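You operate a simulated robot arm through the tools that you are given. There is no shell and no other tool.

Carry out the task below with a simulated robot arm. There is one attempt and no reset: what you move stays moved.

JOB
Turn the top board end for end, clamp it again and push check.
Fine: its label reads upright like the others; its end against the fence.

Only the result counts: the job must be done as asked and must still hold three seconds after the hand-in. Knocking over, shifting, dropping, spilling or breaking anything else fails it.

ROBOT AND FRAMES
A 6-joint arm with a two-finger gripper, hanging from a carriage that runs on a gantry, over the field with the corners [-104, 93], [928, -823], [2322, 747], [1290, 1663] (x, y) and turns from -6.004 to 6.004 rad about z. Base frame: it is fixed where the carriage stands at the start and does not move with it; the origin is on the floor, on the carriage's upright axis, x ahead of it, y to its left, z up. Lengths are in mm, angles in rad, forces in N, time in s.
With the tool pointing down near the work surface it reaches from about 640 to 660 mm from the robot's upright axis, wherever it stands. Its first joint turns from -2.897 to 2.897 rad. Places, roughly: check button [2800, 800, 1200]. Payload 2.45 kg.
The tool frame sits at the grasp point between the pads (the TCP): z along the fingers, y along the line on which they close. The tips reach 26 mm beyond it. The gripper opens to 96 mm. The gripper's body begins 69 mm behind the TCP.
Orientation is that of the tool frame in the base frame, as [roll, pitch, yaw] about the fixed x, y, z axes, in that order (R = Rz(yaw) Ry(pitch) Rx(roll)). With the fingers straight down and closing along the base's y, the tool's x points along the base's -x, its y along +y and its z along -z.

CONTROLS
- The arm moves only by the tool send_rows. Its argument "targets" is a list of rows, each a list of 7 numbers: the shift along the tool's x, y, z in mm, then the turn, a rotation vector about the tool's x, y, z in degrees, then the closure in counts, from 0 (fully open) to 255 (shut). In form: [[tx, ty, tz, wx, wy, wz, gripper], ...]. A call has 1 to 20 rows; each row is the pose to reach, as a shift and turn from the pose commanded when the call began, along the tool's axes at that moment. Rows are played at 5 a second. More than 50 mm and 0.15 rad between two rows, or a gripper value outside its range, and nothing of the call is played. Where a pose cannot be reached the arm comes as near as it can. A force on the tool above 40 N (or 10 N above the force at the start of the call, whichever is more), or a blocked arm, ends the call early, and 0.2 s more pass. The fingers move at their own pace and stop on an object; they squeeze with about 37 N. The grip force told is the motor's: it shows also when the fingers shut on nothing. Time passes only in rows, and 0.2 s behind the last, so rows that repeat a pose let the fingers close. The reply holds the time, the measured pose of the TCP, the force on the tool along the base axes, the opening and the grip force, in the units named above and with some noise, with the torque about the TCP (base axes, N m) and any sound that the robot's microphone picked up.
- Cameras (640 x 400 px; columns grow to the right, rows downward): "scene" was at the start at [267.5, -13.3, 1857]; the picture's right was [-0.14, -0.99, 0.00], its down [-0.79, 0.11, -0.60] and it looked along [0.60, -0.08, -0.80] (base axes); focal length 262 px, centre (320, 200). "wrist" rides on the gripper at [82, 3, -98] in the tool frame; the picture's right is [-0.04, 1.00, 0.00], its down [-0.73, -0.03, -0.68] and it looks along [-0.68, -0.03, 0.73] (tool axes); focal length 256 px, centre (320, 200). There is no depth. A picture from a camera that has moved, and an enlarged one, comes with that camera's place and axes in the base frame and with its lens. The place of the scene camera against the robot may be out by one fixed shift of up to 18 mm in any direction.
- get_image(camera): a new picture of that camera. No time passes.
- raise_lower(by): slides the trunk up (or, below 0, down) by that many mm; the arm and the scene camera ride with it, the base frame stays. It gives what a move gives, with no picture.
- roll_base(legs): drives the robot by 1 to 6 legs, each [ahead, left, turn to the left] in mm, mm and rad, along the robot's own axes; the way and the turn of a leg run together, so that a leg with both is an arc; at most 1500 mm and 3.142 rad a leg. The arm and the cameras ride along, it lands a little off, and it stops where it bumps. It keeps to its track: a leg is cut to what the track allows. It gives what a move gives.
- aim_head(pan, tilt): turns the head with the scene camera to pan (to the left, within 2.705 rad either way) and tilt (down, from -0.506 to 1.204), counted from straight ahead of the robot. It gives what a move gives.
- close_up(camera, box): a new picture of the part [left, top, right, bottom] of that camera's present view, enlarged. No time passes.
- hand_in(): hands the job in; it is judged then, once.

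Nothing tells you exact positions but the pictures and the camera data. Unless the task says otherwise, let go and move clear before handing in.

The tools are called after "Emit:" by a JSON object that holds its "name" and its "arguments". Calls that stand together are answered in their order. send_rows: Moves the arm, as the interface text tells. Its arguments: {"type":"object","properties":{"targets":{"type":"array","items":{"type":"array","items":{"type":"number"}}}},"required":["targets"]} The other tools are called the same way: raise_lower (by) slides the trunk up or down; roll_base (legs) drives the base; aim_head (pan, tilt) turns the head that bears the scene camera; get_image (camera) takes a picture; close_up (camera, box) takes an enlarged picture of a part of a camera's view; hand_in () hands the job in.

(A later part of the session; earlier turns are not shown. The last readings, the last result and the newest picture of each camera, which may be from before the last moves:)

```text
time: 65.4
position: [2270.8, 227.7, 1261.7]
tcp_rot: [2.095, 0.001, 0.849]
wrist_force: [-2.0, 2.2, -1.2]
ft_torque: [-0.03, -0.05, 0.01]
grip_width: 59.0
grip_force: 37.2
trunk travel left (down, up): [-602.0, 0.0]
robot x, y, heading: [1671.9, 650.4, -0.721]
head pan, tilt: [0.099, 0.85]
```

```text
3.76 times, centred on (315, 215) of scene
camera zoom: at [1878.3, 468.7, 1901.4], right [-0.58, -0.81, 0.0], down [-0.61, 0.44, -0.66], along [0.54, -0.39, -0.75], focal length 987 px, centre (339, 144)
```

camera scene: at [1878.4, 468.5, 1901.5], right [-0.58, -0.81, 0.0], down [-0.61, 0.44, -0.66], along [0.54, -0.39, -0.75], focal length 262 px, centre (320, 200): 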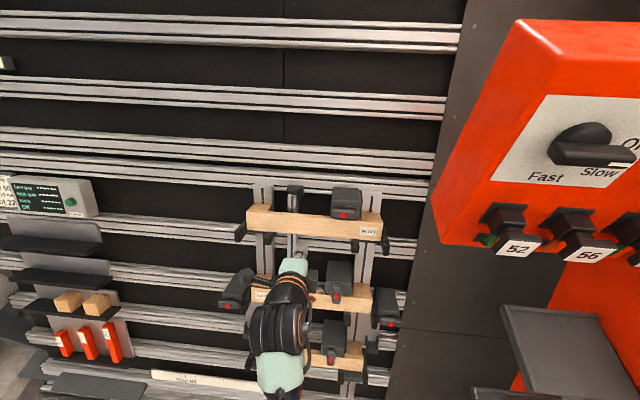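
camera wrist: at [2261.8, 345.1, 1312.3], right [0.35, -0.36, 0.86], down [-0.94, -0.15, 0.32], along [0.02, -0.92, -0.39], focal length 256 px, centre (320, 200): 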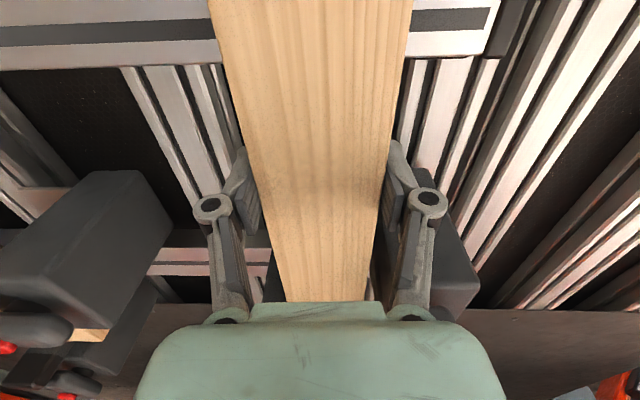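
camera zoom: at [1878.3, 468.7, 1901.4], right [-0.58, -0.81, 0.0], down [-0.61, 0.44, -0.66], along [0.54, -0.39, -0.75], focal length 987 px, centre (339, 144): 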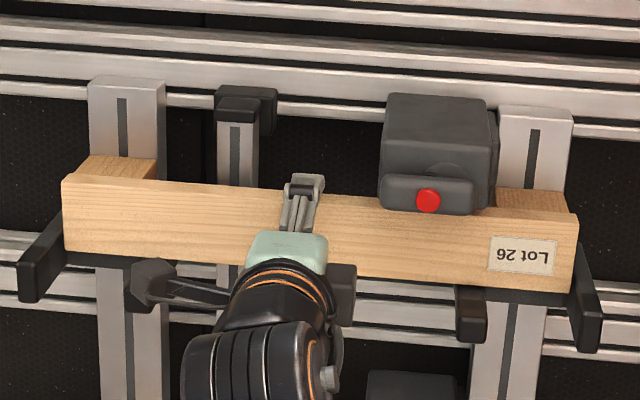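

The board lifted freely with hardly any force. Now I'll draw it out 8 mm slowly and check.

Emit:
{"name": "send_rows", "arguments": {"targets": [[0, 0, -2, 0, 0, 0, 255], [0, 0, -4, 0, 0, 0, 255], [0, 0, -6, 0, 0, 0, 255], [0, 0, -8, 0, 0, 0, 255], [0, 0, -8, 0, 0, 0, 255]]}}

Emit:
{"name": "close_up", "arguments": {"camera": "scene", "box": [230, 175, 400, 255]}}

```text
time: 66.6
position: [2266.7, 233.6, 1265.4]
tcp_rot: [2.094, 0.002, 0.848]
wrist_force: [0.1, -0.2, -2.6]
ft_torque: [0.01, 0.03, 0.01]
grip_width: 59.1
grip_force: 36.5
trunk travel left (down, up): [-602.0, 0.0]
robot x, y, heading: [1674.6, 650.1, -0.723]
head pan, tilt: [0.099, 0.85]
```

```text
3.76 times, centred on (315, 215) of scene
camera zoom: at [1878.3, 468.5, 1901.4], right [-0.58, -0.81, 0.0], down [-0.61, 0.44, -0.66], along [0.54, -0.39, -0.75], focal length 987 px, centre (339, 144)
```

zoom: 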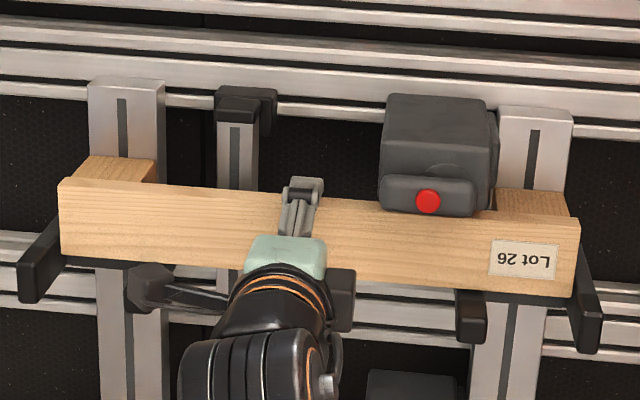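

The board follows nicely now, weighing only about 2.6 N. I'll continue out at a gentle pace.

Emit:
{"name": "send_rows", "arguments": {"targets": [[0, 0, -5, 0, 0, 0, 255], [0, 0, -10, 0, 0, 0, 255], [0, 0, -15, 0, 0, 0, 255], [0, 0, -20, 0, 0, 0, 255], [0, 0, -26, 0, 0, 0, 255], [0, 0, -32, 0, 0, 0, 255], [0, 0, -38, 0, 0, 0, 255], [0, 0, -44, 0, 0, 0, 255], [0, 0, -50, 0, 0, 0, 255], [0, 0, -50, 0, 0, 0, 255]]}}

Emit:
{"name": "close_up", "arguments": {"camera": "scene", "box": [230, 175, 400, 255]}}

```text
time: 68.8
position: [2233.5, 261.0, 1290.5]
tcp_rot: [2.095, 0.001, 0.848]
wrist_force: [-0.1, -0.9, -1.8]
ft_torque: [0.09, -0.01, -0.01]
grip_width: 58.7
grip_force: 37.2
trunk travel left (down, up): [-602.0, 0.0]
robot x, y, heading: [1673.8, 649.4, -0.722]
head pan, tilt: [0.099, 0.85]
```

```text
3.76 times, centred on (315, 215) of scene
camera zoom: at [1878.3, 468.5, 1901.4], right [-0.58, -0.81, 0.0], down [-0.61, 0.44, -0.66], along [0.54, -0.39, -0.75], focal length 987 px, centre (339, 144)
```

zoom: 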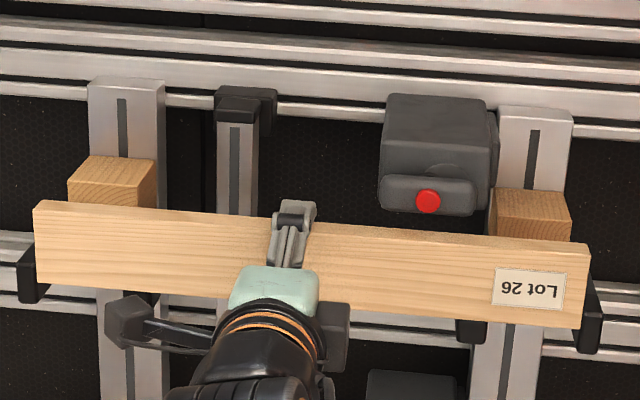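

Only the plank comes off (the spacer blocks stay on the rails). I'll draw it out a further 70 mm so it can be turned clear of plates and clamp levers.

Emit:
{"name": "send_rows", "arguments": {"targets": [[0, 0, -6, 0, 0, 0, 255], [0, 0, -13, 0, 0, 0, 255], [0, 0, -20, 0, 0, 0, 255], [0, 0, -27, 0, 0, 0, 255], [0, 0, -34, 0, 0, 0, 255], [0, 0, -41, 0, 0, 0, 255], [0, 0, -48, 0, 0, 0, 255], [0, 0, -55, 0, 0, 0, 255], [0, 0, -62, 0, 0, 0, 255], [0, 0, -70, 0, 0, 0, 255], [0, 0, -70, 0, 0, 0, 255]]}}

Emit:
{"name": "get_image", "arguments": {"camera": "scene"}}

Emit:
{"name": "close_up", "arguments": {"camera": "scene", "box": [210, 180, 290, 260]}}

Emit:
{"name": "close_up", "arguments": {"camera": "scene", "box": [320, 190, 400, 270]}}

Emit:
{"name": "get_image", "arguments": {"camera": "wrist"}}

```text
time: 71.2
position: [2187.4, 300.7, 1326.2]
tcp_rot: [2.096, 0.003, 0.849]
wrist_force: [-0.8, 0.7, -2.8]
ft_torque: [0.01, 0.01, 0.0]
grip_width: 58.8
grip_force: 37.0
trunk travel left (down, up): [-602.0, 0.0]
robot x, y, heading: [1673.2, 649.6, -0.723]
head pan, tilt: [0.099, 0.85]
```

```text
taken
camera scene: at [1878.3, 468.5, 1901.4], right [-0.58, -0.81, 0.0], down [-0.61, 0.44, -0.66], along [0.54, -0.39, -0.75], focal length 262 px, centre (320, 200)
```

scene: 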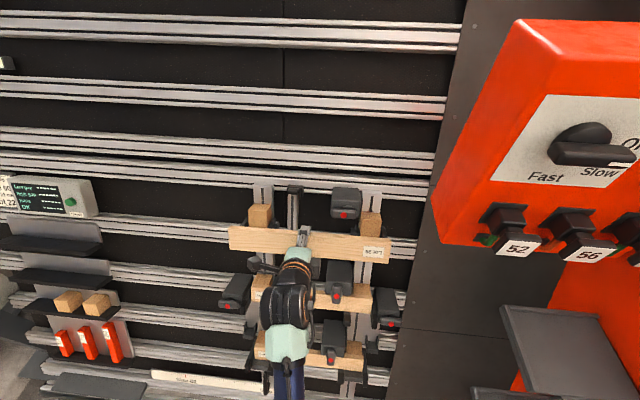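

```text
5.00 times, centred on (250, 220) of scene
camera zoom: at [1878.3, 468.5, 1901.4], right [-0.58, -0.81, 0.0], down [-0.61, 0.44, -0.66], along [0.54, -0.39, -0.75], focal length 1310 px, centre (670, 100)
```

zoom: 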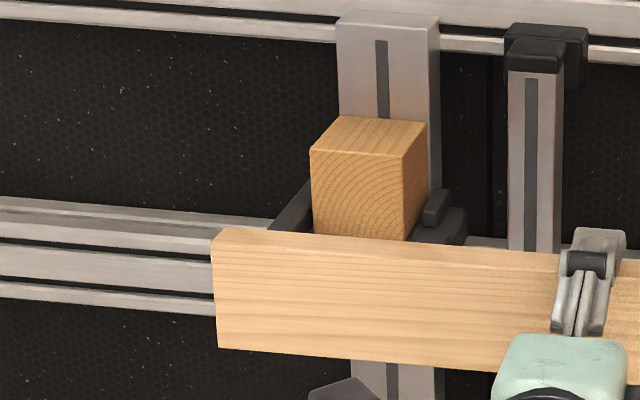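

```text
5.00 times, centred on (360, 230) of scene
camera zoom: at [1878.3, 468.5, 1901.4], right [-0.58, -0.81, 0.0], down [-0.61, 0.44, -0.66], along [0.54, -0.39, -0.75], focal length 1310 px, centre (120, 50)
```

zoom: 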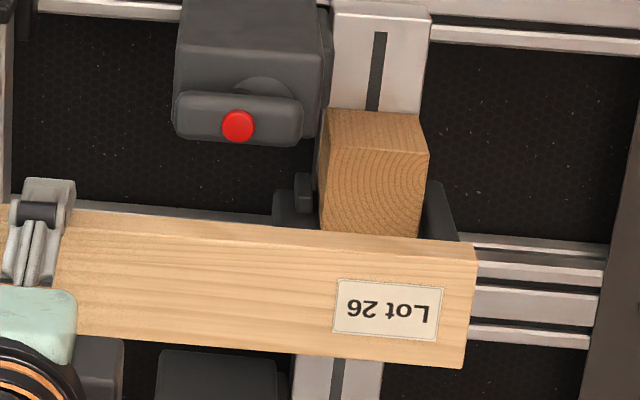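

```text
taken
camera wrist: at [2179.3, 416.9, 1378.9], right [0.35, -0.36, 0.86], down [-0.94, -0.15, 0.32], along [0.02, -0.92, -0.39], focal length 256 px, centre (320, 200)
```

wrist: 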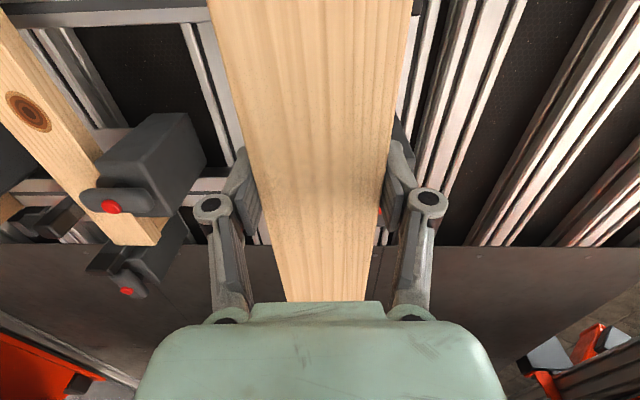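

The plank is 110 mm clear of the table and well centred in the grip. I'll turn it the first 90° about the tool axis, keeping its place.

Emit:
{"name": "send_rows", "arguments": {"targets": [[0, 0, 0, 0, 0, -4, 255], [0, 0, 0, 0, 0, -11, 255], [0, 0, 0, 0, 0, -18, 255], [0, 0, 0, 0, 0, -25, 255], [0, 0, 0, 0, 0, -32, 255], [0, 0, 0, 0, 0, -39, 255], [0, 0, 0, 0, 0, -46, 255], [0, 0, 0, 0, 0, -53, 255], [0, 0, 0, 0, 0, -60, 255], [0, 0, 0, 0, 0, -67, 255], [0, 0, 0, 0, 0, -74, 255], [0, 0, 0, 0, 0, -81, 255], [0, 0, 0, 0, 0, -87, 255], [0, 0, 0, 0, 0, -90, 255]]}}

Emit:
{"name": "get_image", "arguments": {"camera": "scene"}}

Emit:
{"name": "get_image", "arguments": {"camera": "wrist"}}

```text
time: 74.2
position: [2187.0, 301.3, 1324.2]
tcp_rot: [-3.133, 1.045, 2.426]
wrist_force: [0.8, -0.8, -2.0]
ft_torque: [0.05, 0.01, -0.01]
grip_width: 58.9
grip_force: 36.9
trunk travel left (down, up): [-602.0, 0.0]
robot x, y, heading: [1666.8, 652.8, -0.72]
head pan, tilt: [0.099, 0.85]
```

```text
taken
camera scene: at [1878.3, 468.5, 1901.4], right [-0.58, -0.81, 0.0], down [-0.61, 0.44, -0.66], along [0.54, -0.39, -0.75], focal length 262 px, centre (320, 200)
```

scene: 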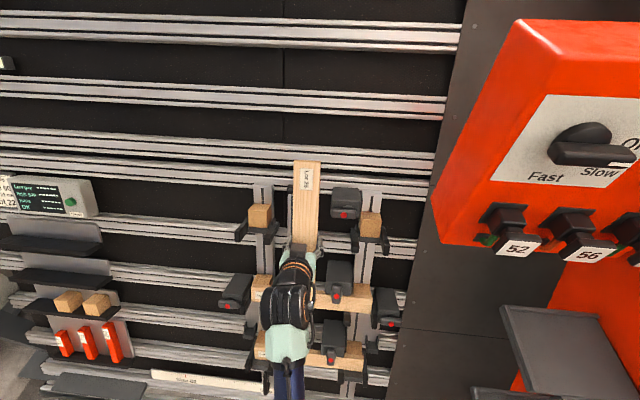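

```text
taken
camera wrist: at [2095.4, 386.0, 1304.8], right [0.68, 0.74, 0.03], down [-0.18, 0.13, 0.98], along [0.71, -0.66, 0.22], focal length 256 px, centre (320, 200)
```

wrist: 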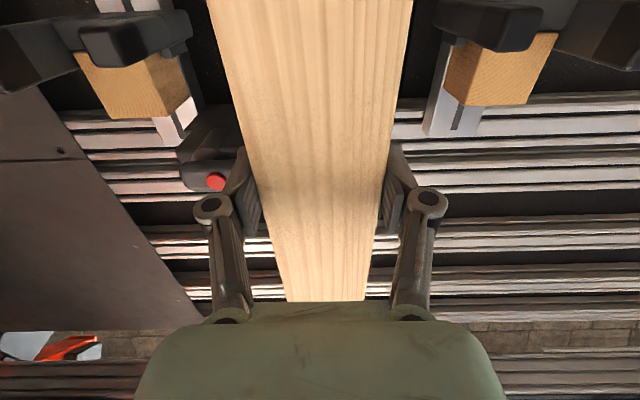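

Half-way: the plank stands upright in the grip with the label end up, everything else undisturbed. Turning the second 90°.

Emit:
{"name": "send_rows", "arguments": {"targets": [[0, 0, 0, 0, 0, -4, 255], [0, 0, 0, 0, 0, -11, 255], [0, 0, 0, 0, 0, -18, 255], [0, 0, 0, 0, 0, -25, 255], [0, 0, 0, 0, 0, -32, 255], [0, 0, 0, 0, 0, -39, 255], [0, 0, 0, 0, 0, -46, 255], [0, 0, 0, 0, 0, -53, 255], [0, 0, 0, 0, 0, -60, 255], [0, 0, 0, 0, 0, -67, 255], [0, 0, 0, 0, 0, -74, 255], [0, 0, 0, 0, 0, -81, 255], [0, 0, 0, 0, 0, -87, 255], [0, 0, 0, 0, 0, -90, 255], [0, 0, 0, 0, 0, -90, 255]]}}

Emit:
{"name": "get_image", "arguments": {"camera": "scene"}}

Emit:
{"name": "close_up", "arguments": {"camera": "scene", "box": [210, 180, 290, 260]}}

Emit:
{"name": "close_up", "arguments": {"camera": "scene", "box": [320, 190, 400, 270]}}

Emit:
{"name": "get_image", "arguments": {"camera": "wrist"}}

```text
time: 77.4
position: [2187.4, 300.7, 1326.2]
tcp_rot: [-2.094, 0.0, -2.294]
wrist_force: [-0.7, -0.3, -2.7]
ft_torque: [-0.03, 0.0, 0.0]
grip_width: 58.8
grip_force: 37.6
trunk travel left (down, up): [-602.0, 0.0]
robot x, y, heading: [1671.1, 650.5, -0.722]
head pan, tilt: [0.099, 0.85]
```

```text
taken
camera scene: at [1878.3, 468.5, 1901.4], right [-0.58, -0.81, 0.0], down [-0.61, 0.44, -0.66], along [0.54, -0.39, -0.75], focal length 262 px, centre (320, 200)
```

scene: 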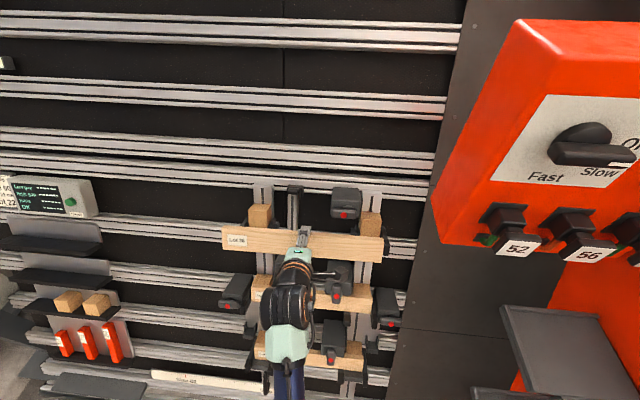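

```text
5.00 times, centred on (250, 220) of scene
camera zoom: at [1878.3, 468.5, 1901.4], right [-0.58, -0.81, 0.0], down [-0.61, 0.44, -0.66], along [0.54, -0.39, -0.75], focal length 1310 px, centre (670, 100)
```

zoom: 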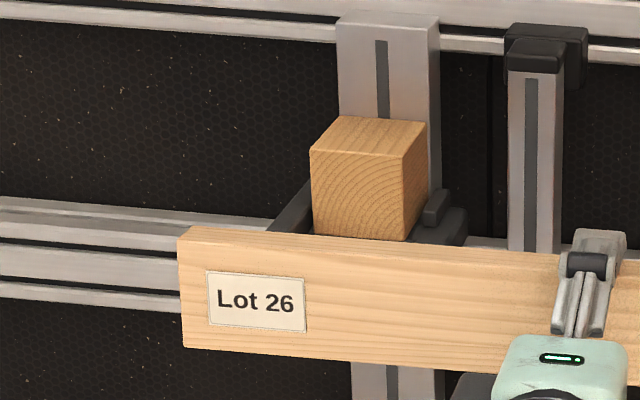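

```text
5.00 times, centred on (360, 230) of scene
camera zoom: at [1878.3, 468.5, 1901.4], right [-0.58, -0.81, 0.0], down [-0.61, 0.44, -0.66], along [0.54, -0.39, -0.75], focal length 1310 px, centre (120, 50)
```

zoom: 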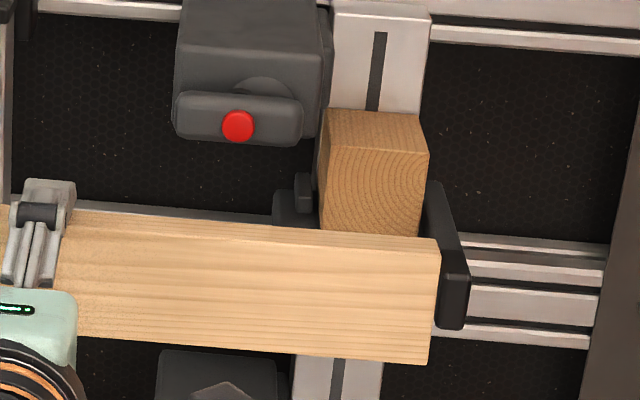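

```text
taken
camera wrist: at [2068.5, 296.8, 1373.3], right [-0.35, 0.36, -0.86], down [0.06, 0.93, 0.36], along [0.93, 0.08, -0.35], focal length 256 px, centre (320, 200)
```

wrist: 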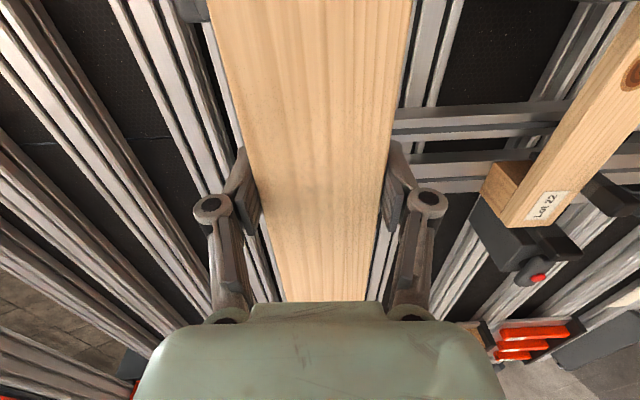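

The label now reads upright at the left end. Comparing pictures, the board sits about 17.4 mm further left than before the turn (I had gripped 8.7 mm off centre), so I'll shift that much right and compare the ends with the earlier view.

Emit:
{"name": "send_rows", "arguments": {"targets": [[6, 0, 0, 0, 0, 0, 255], [12, 0, 0, 0, 0, 0, 255], [17.4, 0, 0, 0, 0, 0, 255], [17.4, 0, 0, 0, 0, 0, 255]]}}

Emit:
{"name": "close_up", "arguments": {"camera": "scene", "box": [210, 180, 290, 260]}}

Emit:
{"name": "close_up", "arguments": {"camera": "scene", "box": [320, 190, 400, 270]}}

```text
time: 78.4
position: [2176.2, 287.8, 1326.0]
tcp_rot: [-2.095, -0.002, -2.293]
wrist_force: [0.6, -0.8, -2.1]
ft_torque: [-0.02, 0.03, -0.02]
grip_width: 58.9
grip_force: 37.2
trunk travel left (down, up): [-602.0, 0.0]
robot x, y, heading: [1667.2, 651.4, -0.722]
head pan, tilt: [0.099, 0.85]
```

```text
5.00 times, centred on (250, 220) of scene
camera zoom: at [1878.3, 468.5, 1901.4], right [-0.58, -0.81, 0.0], down [-0.61, 0.44, -0.66], along [0.54, -0.39, -0.75], focal length 1310 px, centre (670, 100)
```

zoom: 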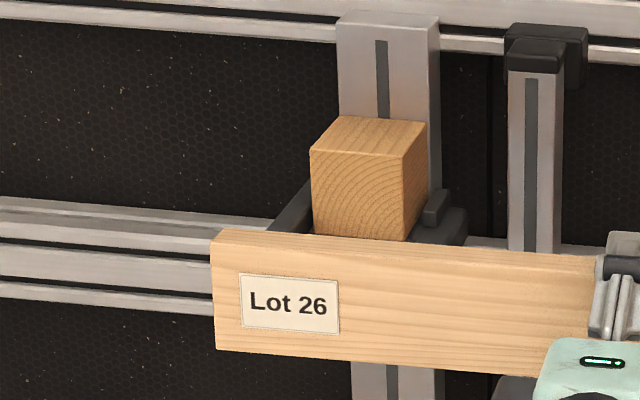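

```text
5.00 times, centred on (360, 230) of scene
camera zoom: at [1878.3, 468.5, 1901.4], right [-0.58, -0.81, 0.0], down [-0.61, 0.44, -0.66], along [0.54, -0.39, -0.75], focal length 1310 px, centre (120, 50)
```

zoom: 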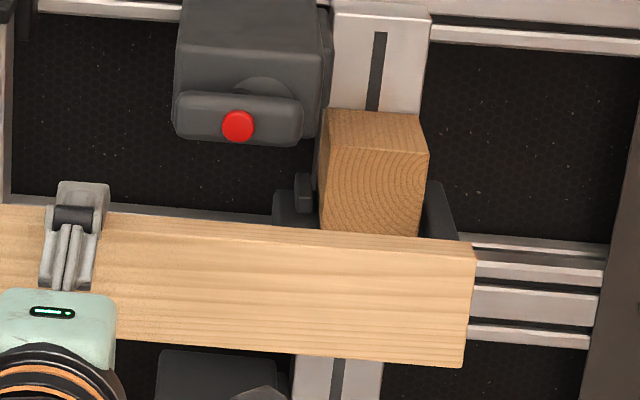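

The ends now match the earlier picture within about 1 mm. I'll advance to just before the plates (65 mm) and inspect.

Emit:
{"name": "send_rows", "arguments": {"targets": [[1, 0, 8, 0, 0, 0, 255], [1, 0, 16, 0, 0, 0, 255], [1, 0, 24, 0, 0, 0, 255], [1, 0, 32, 0, 0, 0, 255], [1, 0, 40, 0, 0, 0, 255], [1, 0, 48, 0, 0, 0, 255], [1, 0, 56, 0, 0, 0, 255], [1, 0, 62, 0, 0, 0, 255], [1, 0, 62, 0, 0, 0, 255]]}}

Emit:
{"name": "close_up", "arguments": {"camera": "scene", "box": [220, 180, 300, 260]}}

Emit:
{"name": "close_up", "arguments": {"camera": "scene", "box": [320, 190, 400, 270]}}

Emit:
{"name": "close_up", "arguments": {"camera": "scene", "box": [230, 175, 400, 255]}}

```text
time: 80.4
position: [2215.3, 250.8, 1293.1]
tcp_rot: [-2.097, -0.003, -2.295]
wrist_force: [-0.4, 0.1, -2.4]
ft_torque: [-0.02, 0.07, 0.02]
grip_width: 58.8
grip_force: 37.0
trunk travel left (down, up): [-602.0, 0.0]
robot x, y, heading: [1673.6, 650.1, -0.718]
head pan, tilt: [0.099, 0.85]
```

```text
5.00 times, centred on (260, 220) of scene
camera zoom: at [1878.3, 468.5, 1901.4], right [-0.58, -0.81, 0.0], down [-0.61, 0.44, -0.66], along [0.54, -0.39, -0.75], focal length 1310 px, centre (620, 100)
```

zoom: 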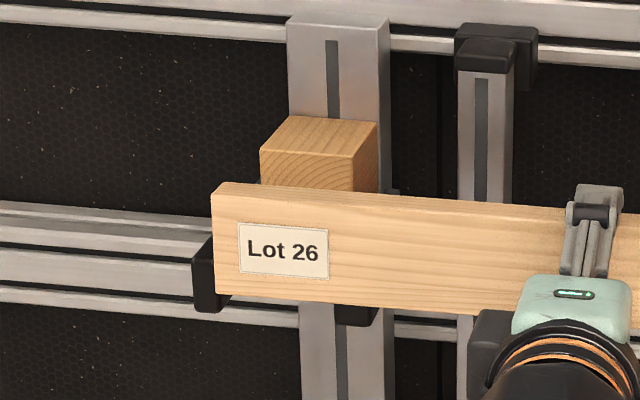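

```text
5.00 times, centred on (360, 230) of scene
camera zoom: at [1878.3, 468.5, 1901.4], right [-0.58, -0.81, 0.0], down [-0.61, 0.44, -0.66], along [0.54, -0.39, -0.75], focal length 1310 px, centre (120, 50)
```

zoom: 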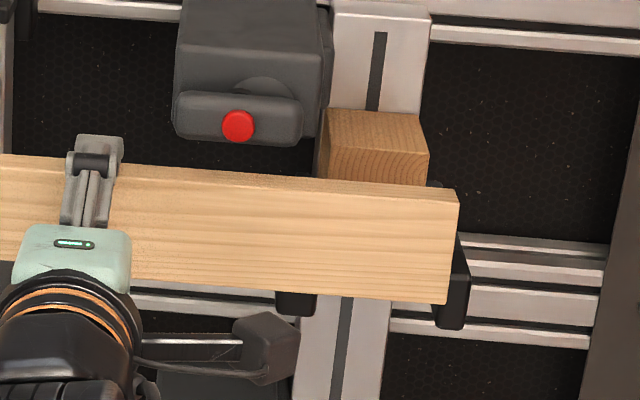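

```text
3.76 times, centred on (315, 215) of scene
camera zoom: at [1878.3, 468.5, 1901.4], right [-0.58, -0.81, 0.0], down [-0.61, 0.44, -0.66], along [0.54, -0.39, -0.75], focal length 987 px, centre (339, 144)
```

zoom: 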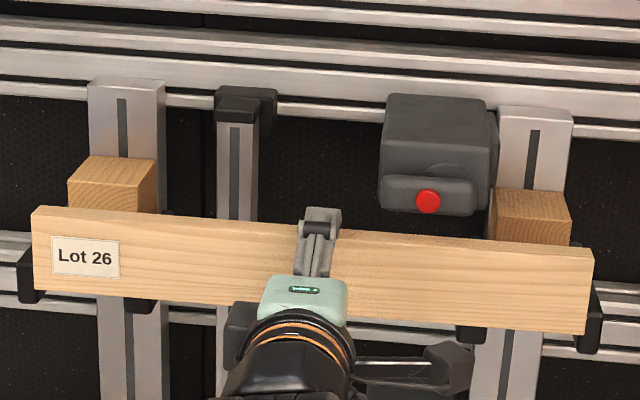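

Alignment looks the same as when I drew it out. I'll continue inward in small steps and watch the force.

Emit:
{"name": "send_rows", "arguments": {"targets": [[0, 0, 5, 0, 0, 0, 255], [0, 0, 10, 0, 0, 0, 255], [0, 0, 15, 0, 0, 0, 255], [0, 0, 20, 0, 0, 0, 255], [0, 0, 25, 0, 0, 0, 255], [0, 0, 30, 0, 0, 0, 255], [0, 0, 35, 0, 0, 0, 255], [0, 0, 35, 0, 0, 0, 255]]}}

Emit:
{"name": "close_up", "arguments": {"camera": "scene", "box": [220, 180, 300, 260]}}

Emit:
{"name": "close_up", "arguments": {"camera": "scene", "box": [320, 190, 400, 270]}}

```text
time: 82.2
position: [2237.0, 232.4, 1277.6]
tcp_rot: [-2.097, -0.003, -2.293]
wrist_force: [-0.7, 0.3, -3.0]
ft_torque: [0.0, 0.03, -0.02]
grip_width: 58.8
grip_force: 37.6
trunk travel left (down, up): [-602.0, 0.0]
robot x, y, heading: [1673.1, 651.8, -0.722]
head pan, tilt: [0.099, 0.85]
```

```text
5.00 times, centred on (260, 220) of scene
camera zoom: at [1878.3, 468.5, 1901.4], right [-0.58, -0.81, 0.0], down [-0.61, 0.44, -0.66], along [0.54, -0.39, -0.75], focal length 1310 px, centre (620, 100)
```

zoom: 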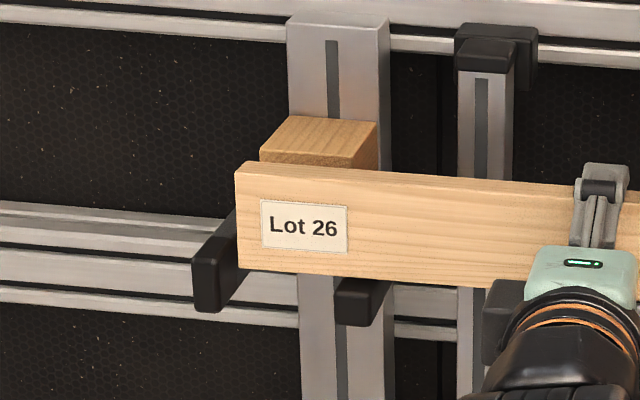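

```text
5.00 times, centred on (360, 230) of scene
camera zoom: at [1878.3, 468.5, 1901.4], right [-0.58, -0.81, 0.0], down [-0.61, 0.44, -0.66], along [0.54, -0.39, -0.75], focal length 1310 px, centre (120, 50)
```

zoom: 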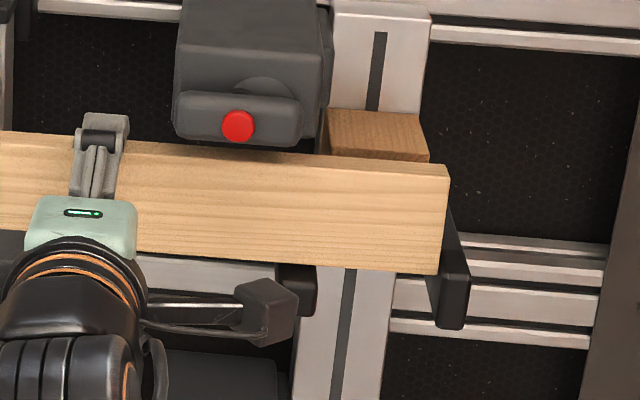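

The plank is between the end plates with no contact. Going in another 27 mm.

Emit:
{"name": "send_rows", "arguments": {"targets": [[0, 0, 5, 0, 0, 0, 255], [0, 0, 10, 0, 0, 0, 255], [0, 0, 15, 0, 0, 0, 255], [0, 0, 20, 0, 0, 0, 255], [0, 0, 24, 0, 0, 0, 255], [0, 0, 27, 0, 0, 0, 255], [0, 0, 27, 0, 0, 0, 255]]}}

Emit:
{"name": "close_up", "arguments": {"camera": "scene", "box": [230, 175, 400, 255]}}

Emit:
{"name": "close_up", "arguments": {"camera": "scene", "box": [320, 180, 400, 250]}}

```text
time: 83.8
position: [2256.1, 215.7, 1263.8]
tcp_rot: [-2.097, -0.002, -2.294]
wrist_force: [-0.1, 0.2, -2.5]
ft_torque: [0.0, 0.06, -0.03]
grip_width: 58.9
grip_force: 36.9
trunk travel left (down, up): [-602.0, 0.0]
robot x, y, heading: [1672.2, 653.5, -0.721]
head pan, tilt: [0.099, 0.85]
```

```text
3.76 times, centred on (315, 215) of scene
camera zoom: at [1878.3, 468.5, 1901.4], right [-0.58, -0.81, 0.0], down [-0.61, 0.44, -0.66], along [0.54, -0.39, -0.75], focal length 987 px, centre (339, 144)
```

zoom: 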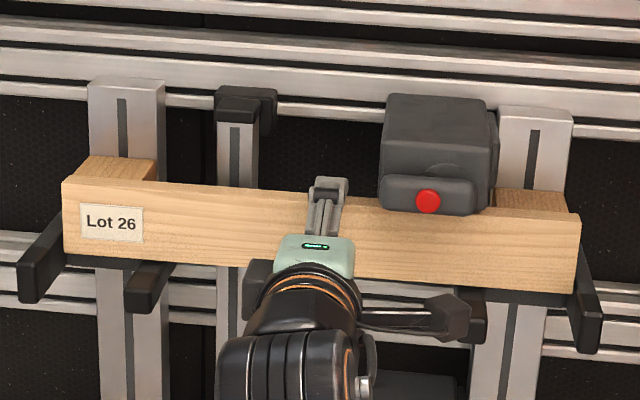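

```text
5.71 times, centred on (360, 215) of scene
camera zoom: at [1878.3, 468.5, 1901.4], right [-0.58, -0.81, 0.0], down [-0.61, 0.44, -0.66], along [0.54, -0.39, -0.75], focal length 1498 px, centre (91, 114)
```

zoom: 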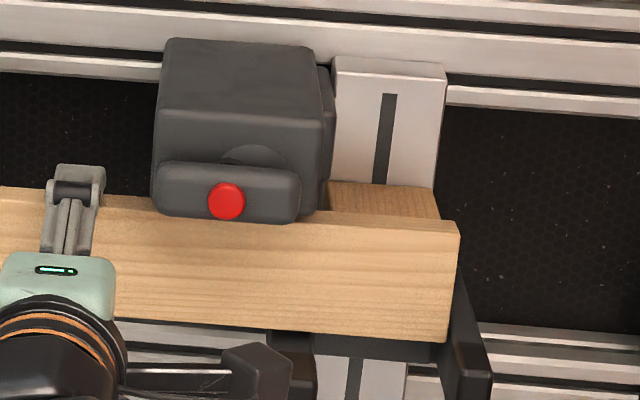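

About 4 mm remain to the spacer blocks. I'll seat it against them gently, then lower it onto the ledge.

Emit:
{"name": "send_rows", "arguments": {"targets": [[0, 0, 1.5, 0, 0, 0, 255], [0, 0, 3, 0, 0, 0, 255], [0, 0, 4.2, 0, 0, 0, 255], [0, 0, 4.2, 0, 0, 0, 255]]}}

Emit:
{"name": "send_rows", "arguments": {"targets": [[0, 1, 0, 0, 0, 0, 255], [0, 2, 0, 0, 0, 0, 255], [0, 2, 0, 0, 0, 0, 255]]}}

Emit:
{"name": "close_up", "arguments": {"camera": "scene", "box": [230, 175, 400, 255]}}

```text
time: 84.8
position: [2257.6, 213.2, 1262.4]
tcp_rot: [-2.094, -0.002, -2.293]
wrist_force: [-10.6, 7.7, 6.8]
ft_torque: [-0.3, -0.24, -0.03]
grip_width: 59.0
grip_force: 36.5
trunk travel left (down, up): [-602.0, 0.0]
robot x, y, heading: [1670.2, 652.2, -0.72]
head pan, tilt: [0.099, 0.85]
```

```text
time: 85.6
position: [2256.2, 215.8, 1260.3]
tcp_rot: [-2.094, -0.002, -2.293]
wrist_force: [-9.4, 5.6, 12.6]
ft_torque: [-0.3, -0.38, -0.03]
grip_width: 58.8
grip_force: 37.1
trunk travel left (down, up): [-602.0, 0.0]
robot x, y, heading: [1670.4, 649.2, -0.72]
head pan, tilt: [0.099, 0.85]
```

```text
3.76 times, centred on (315, 215) of scene
camera zoom: at [1878.3, 468.5, 1901.5], right [-0.58, -0.81, 0.0], down [-0.61, 0.44, -0.66], along [0.54, -0.39, -0.75], focal length 987 px, centre (339, 144)
```

zoom: 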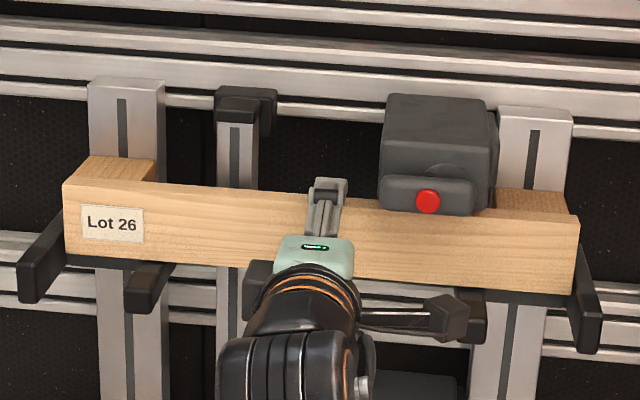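

It touches the blocks (about 15 N). I'll ease that slightly and lower further until the ledge takes it.

Emit:
{"name": "send_rows", "arguments": {"targets": [[0, 0, -0.7, 0, 0, 0, 255], [0, 1, -0.7, 0, 0, 0, 255], [0, 2, -0.7, 0, 0, 0, 255], [0, 2, -0.7, 0, 0, 0, 255]]}}

Emit:
{"name": "close_up", "arguments": {"camera": "scene", "box": [230, 175, 400, 255]}}

```text
time: 86.6
position: [2256.7, 215.9, 1257.5]
tcp_rot: [-2.097, -0.001, -2.293]
wrist_force: [-1.8, 5.2, 2.9]
ft_torque: [-0.13, -0.14, 0.09]
grip_width: 59.1
grip_force: 37.1
trunk travel left (down, up): [-602.0, 0.0]
robot x, y, heading: [1672.0, 651.6, -0.723]
head pan, tilt: [0.099, 0.85]
```

```text
3.76 times, centred on (315, 215) of scene
camera zoom: at [1878.4, 468.7, 1901.4], right [-0.58, -0.81, 0.0], down [-0.61, 0.44, -0.66], along [0.54, -0.39, -0.75], focal length 987 px, centre (339, 144)
```

zoom: 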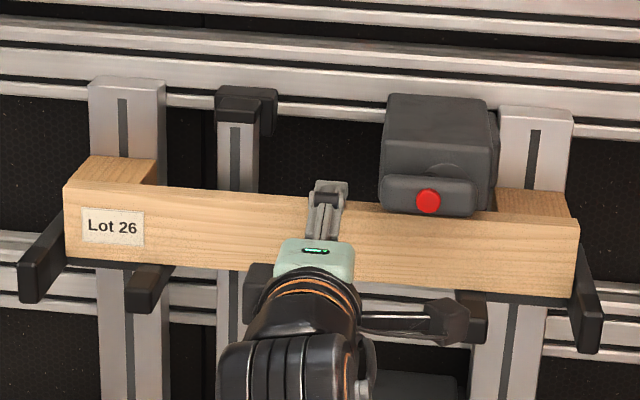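

Nearly seated; a little lower to feel the ledge.

Emit:
{"name": "send_rows", "arguments": {"targets": [[0, 0.8, 0, 0, 0, 0, 255], [0, 1.6, 0, 0, 0, 0, 255], [0, 1.6, 0, 0, 0, 0, 255]]}}

```text
time: 87.4
position: [2257.4, 216.3, 1258.8]
tcp_rot: [-2.094, -0.001, -2.291]
wrist_force: [-2.8, 4.0, 6.5]
ft_torque: [0.14, -0.49, -0.06]
grip_width: 58.7
grip_force: 36.8
trunk travel left (down, up): [-602.0, 0.0]
robot x, y, heading: [1671.7, 649.8, -0.72]
head pan, tilt: [0.099, 0.85]
```

Ledge contact is showing now. I'll slide the board right towards the fence plate in small steps until I feel it.

Emit:
{"name": "send_rows", "arguments": {"targets": [[1, 0, 0, 0, 0, 0, 255], [2, 0, 0, 0, 0, 0, 255], [3, 0, 0, 0, 0, 0, 255], [3, 0, 0, 0, 0, 0, 255]]}}

Emit:
{"name": "close_up", "arguments": {"camera": "scene", "box": [340, 195, 400, 255]}}

Emit:
{"name": "close_up", "arguments": {"camera": "scene", "box": [225, 195, 285, 255]}}

```text
time: 88.4
position: [2255.5, 215.3, 1258.4]
tcp_rot: [-2.096, 0.001, -2.293]
wrist_force: [3.3, 3.4, 6.2]
ft_torque: [0.39, -0.65, 0.37]
grip_width: 58.7
grip_force: 36.7
trunk travel left (down, up): [-602.0, 0.0]
robot x, y, heading: [1671.8, 651.5, -0.721]
head pan, tilt: [0.099, 0.85]
```

```text
6.67 times, centred on (370, 225) of scene
camera zoom: at [1878.8, 468.5, 1901.6], right [-0.58, -0.81, 0.0], down [-0.61, 0.44, -0.66], along [0.54, -0.39, -0.75], focal length 1747 px, centre (-13, 33)
```

zoom: 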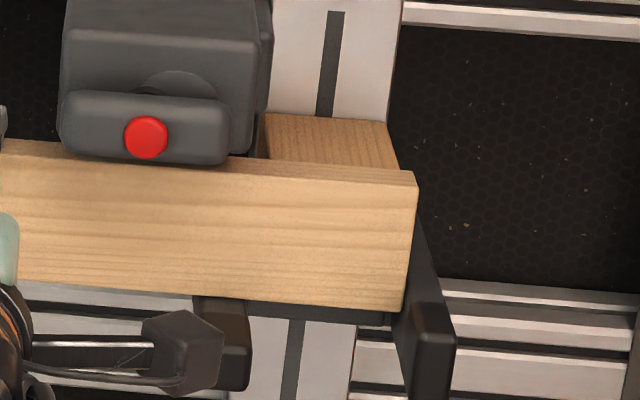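

```text
6.67 times, centred on (255, 225) of scene
camera zoom: at [1878.8, 468.5, 1901.6], right [-0.58, -0.81, 0.0], down [-0.61, 0.44, -0.66], along [0.54, -0.39, -0.75], focal length 1747 px, centre (753, 33)
```

zoom: 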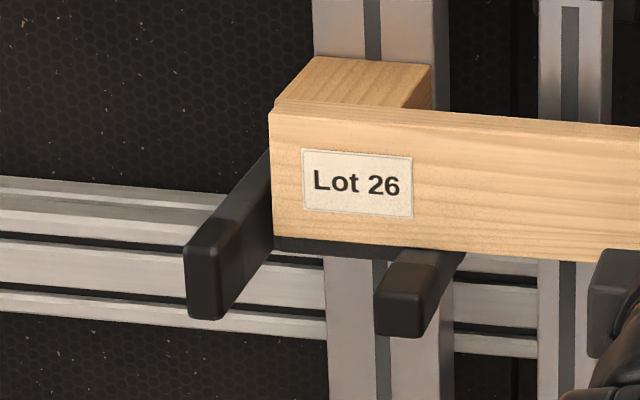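

The side force is only friction so far (about 5 N). Continuing right a few millimetres more.

Emit:
{"name": "send_rows", "arguments": {"targets": [[1, 0, 0, 0, 0, 0, 255], [2, 0, 0, 0, 0, 0, 255], [2, 0, 0, 0, 0, 0, 255]]}}

Emit:
{"name": "send_rows", "arguments": {"targets": [[1, 0, 0, 0, 0, 0, 255], [2, 0, 0, 0, 0, 0, 255], [2, 0, 0, 0, 0, 0, 255]]}}

Emit:
{"name": "close_up", "arguments": {"camera": "scene", "box": [340, 195, 400, 255]}}

Emit:
{"name": "close_up", "arguments": {"camera": "scene", "box": [225, 195, 285, 255]}}

```text
time: 89.2
position: [2255.2, 215.6, 1259.0]
tcp_rot: [-2.094, 0.0, -2.291]
wrist_force: [9.6, 8.8, 7.6]
ft_torque: [-0.13, -0.02, 0.27]
grip_width: 58.9
grip_force: 36.9
trunk travel left (down, up): [-602.0, 0.0]
robot x, y, heading: [1671.3, 650.3, -0.721]
head pan, tilt: [0.099, 0.85]
```

```text
time: 90.0
position: [2254.2, 213.6, 1257.1]
tcp_rot: [-2.093, 0.002, -2.291]
wrist_force: [17.9, 19.1, 7.7]
ft_torque: [0.03, -0.34, 0.6]
grip_width: 58.6
grip_force: 36.8
trunk travel left (down, up): [-602.0, 0.0]
robot x, y, heading: [1673.0, 650.9, -0.72]
head pan, tilt: [0.099, 0.85]
```

```text
6.67 times, centred on (370, 225) of scene
camera zoom: at [1879.5, 469.4, 1901.7], right [-0.58, -0.81, 0.0], down [-0.61, 0.44, -0.66], along [0.54, -0.38, -0.75], focal length 1747 px, centre (-13, 33)
```

zoom: 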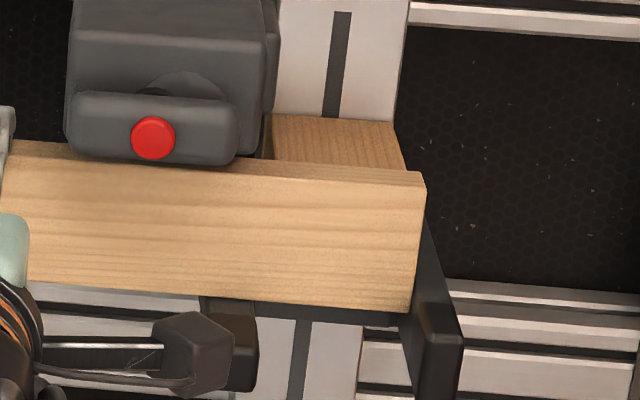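

```text
6.67 times, centred on (255, 225) of scene
camera zoom: at [1879.5, 469.4, 1901.7], right [-0.58, -0.81, 0.0], down [-0.61, 0.44, -0.66], along [0.54, -0.38, -0.75], focal length 1747 px, centre (753, 33)
```

zoom: 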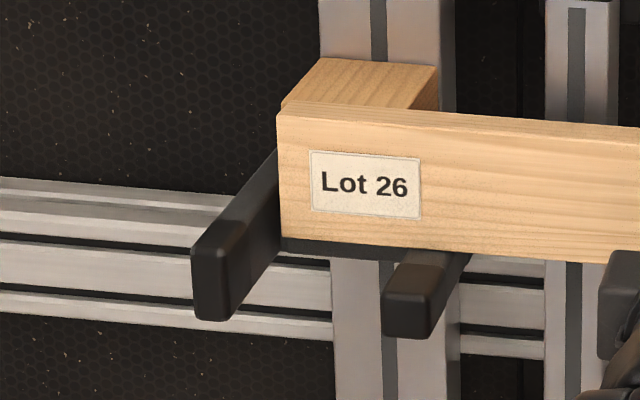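

Force rose to 26 N and the board no longer moves relative to the block: it is against the right-hand fence plate. I'll relax the push, open the fingers and back straight out.

Emit:
{"name": "send_rows", "arguments": {"targets": [[-1.5, 0, 0, 0, 0, 0, 255], [-2.8, 0, 0, 0, 0, 0, 255], [-2.8, 0, 0, 0, 0, 0, 255]]}}

Emit:
{"name": "send_rows", "arguments": {"targets": [[0, 0, 0, 0, 0, 0, 0], [0, 0, 0, 0, 0, 0, 0], [0, 0, 0, 0, 0, 0, 0], [0, 0, 0, 0, 0, 0, 0], [0, 0, -20, 0, 0, 0, 0], [0, 0, -50, 0, 0, 0, 0], [0, 0, -90, 0, 0, 0, 0], [0, 0, -130, 0, 0, 0, 0], [0, 0, -130, 0, 0, 0, 0]]}}

Emit:
{"name": "get_image", "arguments": {"camera": "scene"}}

Emit:
{"name": "close_up", "arguments": {"camera": "scene", "box": [230, 175, 400, 255]}}

Emit:
{"name": "get_image", "arguments": {"camera": "wrist"}}

```text
time: 90.8
position: [2254.7, 213.2, 1258.5]
tcp_rot: [-2.095, 0.001, -2.294]
wrist_force: [11.3, 17.9, 8.3]
ft_torque: [-0.01, -0.39, 0.21]
grip_width: 58.8
grip_force: 37.1
trunk travel left (down, up): [-602.0, 0.0]
robot x, y, heading: [1673.0, 651.7, -0.721]
head pan, tilt: [0.099, 0.85]
```

```text
time: 92.8
position: [2167.3, 287.2, 1322.7]
tcp_rot: [-2.097, -0.003, -2.295]
wrist_force: [0.2, 0.0, 0.0]
ft_torque: [-0.01, 0.0, 0.01]
grip_width: 95.9
grip_force: 0.1
trunk travel left (down, up): [-602.0, 0.0]
robot x, y, heading: [1671.4, 653.2, -0.722]
head pan, tilt: [0.099, 0.85]
```

```text
taken
camera scene: at [1878.4, 468.5, 1901.5], right [-0.58, -0.81, 0.0], down [-0.61, 0.44, -0.66], along [0.54, -0.39, -0.75], focal length 262 px, centre (320, 200)
```

scene: 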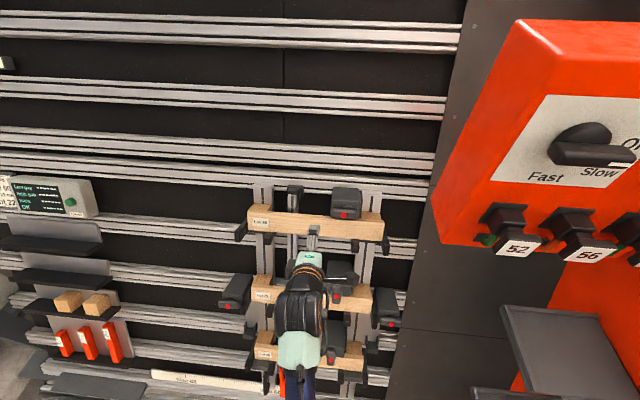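

```text
3.76 times, centred on (315, 215) of scene
camera zoom: at [1878.4, 468.5, 1901.5], right [-0.58, -0.81, 0.0], down [-0.61, 0.44, -0.66], along [0.54, -0.39, -0.75], focal length 987 px, centre (339, 144)
```

zoom: 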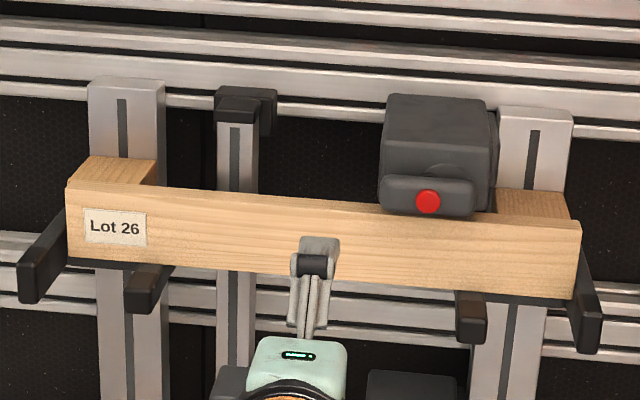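

```text
taken
camera wrist: at [2048.4, 283.2, 1369.4], right [-0.35, 0.36, -0.86], down [0.06, 0.93, 0.36], along [0.94, 0.08, -0.35], focal length 256 px, centre (320, 200)
```

wrist: 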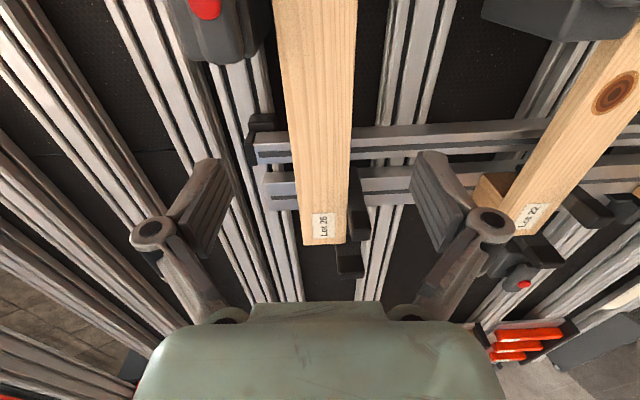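

Label up, board seated, nothing else disturbed. Before clamping I want to see the right end edge-on, so I'll shift the carriage 140 mm right with the tool standing clear.

Emit:
{"name": "roll_base", "arguments": {"legs": [[-60, -140, 0]]}}

Emit:
{"name": "aim_head", "arguments": {"pan": 0.0, "tilt": 0.8}}

Emit:
{"name": "get_image", "arguments": {"camera": "scene"}}

Emit:
{"name": "close_up", "arguments": {"camera": "scene", "box": [290, 160, 350, 220]}}

Emit:
{"name": "close_up", "arguments": {"camera": "scene", "box": [290, 240, 350, 300]}}

```text
time: 94.2
position: [2030.0, 222.3, 1321.4]
tcp_rot: [-2.094, -0.002, -2.295]
wrist_force: [0.3, -1.1, -0.7]
ft_torque: [-0.01, -0.02, -0.01]
grip_width: 96.2
grip_force: 0.1
trunk travel left (down, up): [-602.0, 0.0]
robot x, y, heading: [1538.4, 587.0, -0.73]
head pan, tilt: [0.099, 0.85]
```

```text
time: 94.8
position: [2030.1, 222.3, 1322.4]
tcp_rot: [-2.094, -0.002, -2.295]
wrist_force: [0.0, -0.3, -0.5]
ft_torque: [-0.01, 0.02, -0.01]
grip_width: 96.0
grip_force: 0.1
trunk travel left (down, up): [-602.0, 0.0]
robot x, y, heading: [1532.5, 582.5, -0.728]
head pan, tilt: [0.0, 0.799]
```

```text
taken
camera scene: at [1738.7, 396.8, 1905.5], right [-0.66, -0.75, 0.0], down [-0.54, 0.48, -0.7], along [0.52, -0.46, -0.72], focal length 262 px, centre (320, 200)
```

scene: 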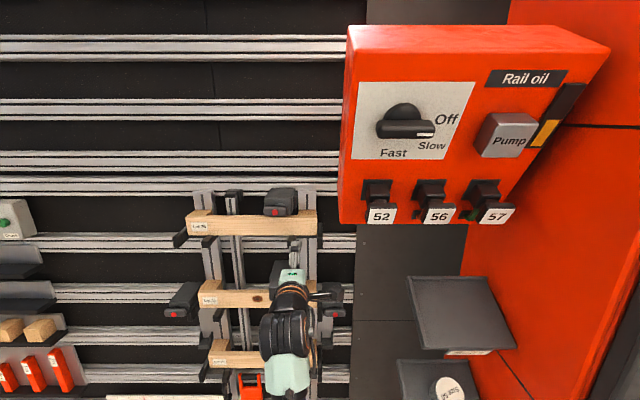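

```text
6.67 times, centred on (320, 190) of scene
camera zoom: at [1738.7, 396.8, 1905.5], right [-0.66, -0.75, 0.0], down [-0.54, 0.48, -0.7], along [0.52, -0.46, -0.72], focal length 1747 px, centre (320, 267)
```

zoom: 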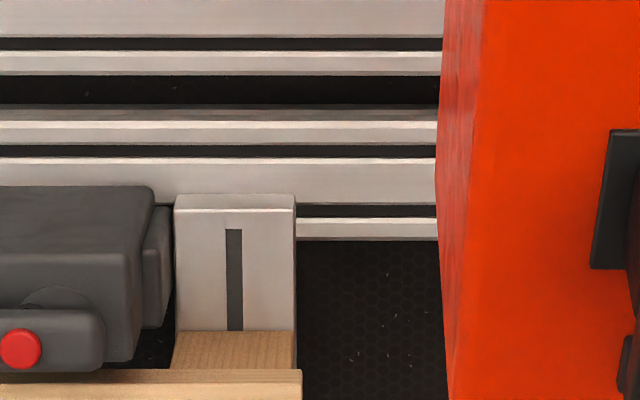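

```text
6.67 times, centred on (320, 270) of scene
camera zoom: at [1738.7, 396.8, 1905.5], right [-0.66, -0.75, 0.0], down [-0.54, 0.48, -0.7], along [0.52, -0.46, -0.72], focal length 1747 px, centre (320, -267)
```

zoom: 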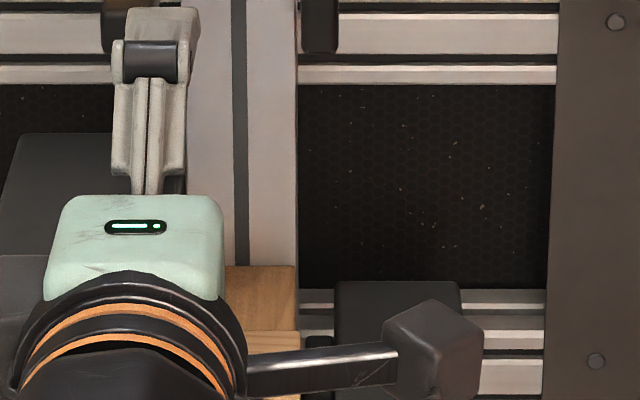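

I'll zoom in on the right end of the top board from here.

Emit:
{"name": "close_up", "arguments": {"camera": "scene", "box": [295, 195, 345, 245]}}

Emit:
{"name": "close_up", "arguments": {"camera": "scene", "box": [165, 195, 225, 255]}}

Emit:
{"name": "close_up", "arguments": {"camera": "scene", "box": [300, 270, 360, 330]}}

```text
8.00 times, centred on (320, 220) of scene
camera zoom: at [1738.7, 396.8, 1905.5], right [-0.66, -0.75, 0.0], down [-0.54, 0.48, -0.7], along [0.52, -0.46, -0.72], focal length 2097 px, centre (320, 40)
```

zoom: 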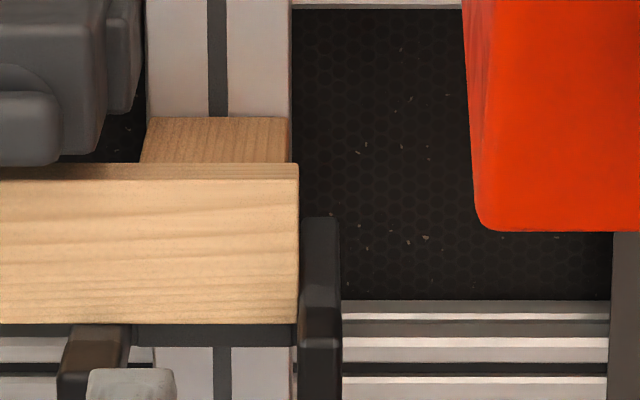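

```text
6.67 times, centred on (195, 225) of scene
camera zoom: at [1738.7, 396.8, 1905.5], right [-0.66, -0.75, 0.0], down [-0.54, 0.48, -0.7], along [0.52, -0.46, -0.72], focal length 1747 px, centre (1153, 33)
```

zoom: 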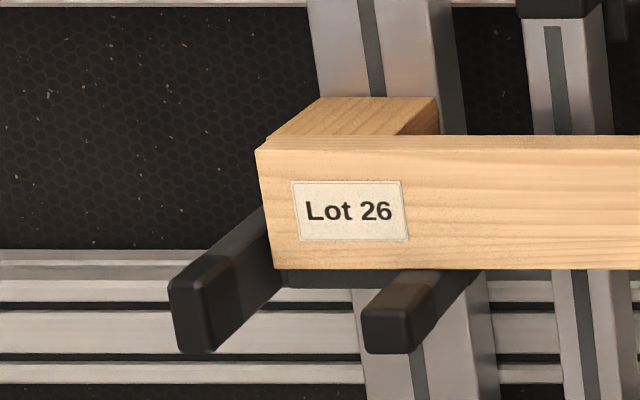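

```text
6.67 times, centred on (330, 300) of scene
camera zoom: at [1738.7, 396.8, 1905.5], right [-0.66, -0.75, 0.0], down [-0.54, 0.48, -0.7], along [0.52, -0.46, -0.72], focal length 1747 px, centre (253, -467)
```

zoom: 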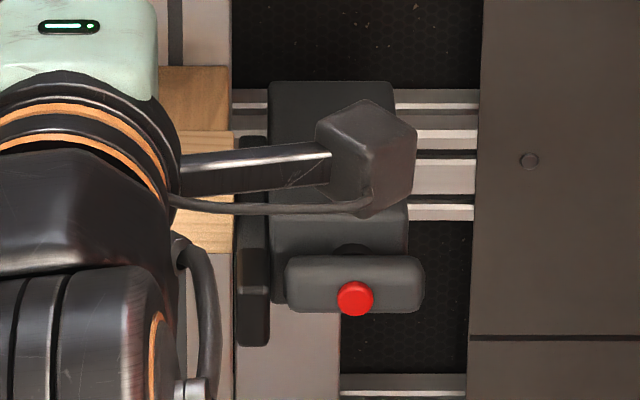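

Edge-on, the board's right end meets the fence plate with no visible gap. I'll return the carriage and line up on the horizontal lever to re-clamp.

Emit:
{"name": "roll_base", "arguments": {"legs": [[60, 140, 0.006]]}}

Emit:
{"name": "aim_head", "arguments": {"pan": 0.1, "tilt": 0.85}}

Emit:
{"name": "get_image", "arguments": {"camera": "wrist"}}

```text
time: 96.2
position: [2172.4, 292.8, 1320.3]
tcp_rot: [-2.094, -0.003, -2.29]
wrist_force: [-0.5, -0.2, 0.3]
ft_torque: [0.03, -0.02, -0.03]
grip_width: 95.9
grip_force: 0.1
trunk travel left (down, up): [-602.0, 0.0]
robot x, y, heading: [1672.9, 650.9, -0.722]
head pan, tilt: [0.0, 0.799]
```

```text
time: 96.9
position: [2172.6, 290.8, 1321.4]
tcp_rot: [-2.094, -0.002, -2.29]
wrist_force: [0.9, -0.7, -0.4]
ft_torque: [0.02, 0.0, 0.01]
grip_width: 96.2
grip_force: 0.0
trunk travel left (down, up): [-602.0, 0.0]
robot x, y, heading: [1669.7, 649.3, -0.727]
head pan, tilt: [0.099, 0.85]
```

```text
taken
camera wrist: at [2052.9, 286.6, 1369.3], right [-0.35, 0.36, -0.86], down [0.05, 0.93, 0.36], along [0.93, 0.08, -0.35], focal length 256 px, centre (320, 200)
```

wrist: 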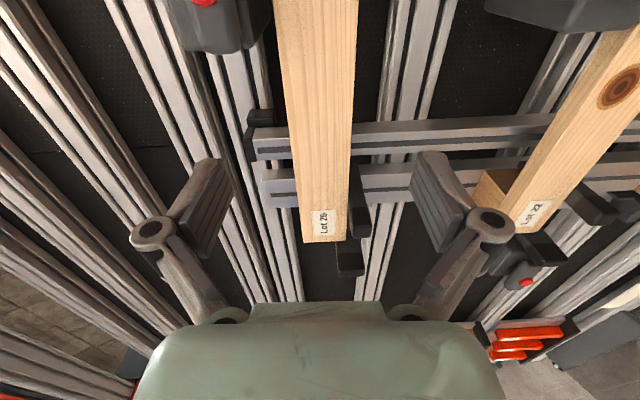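

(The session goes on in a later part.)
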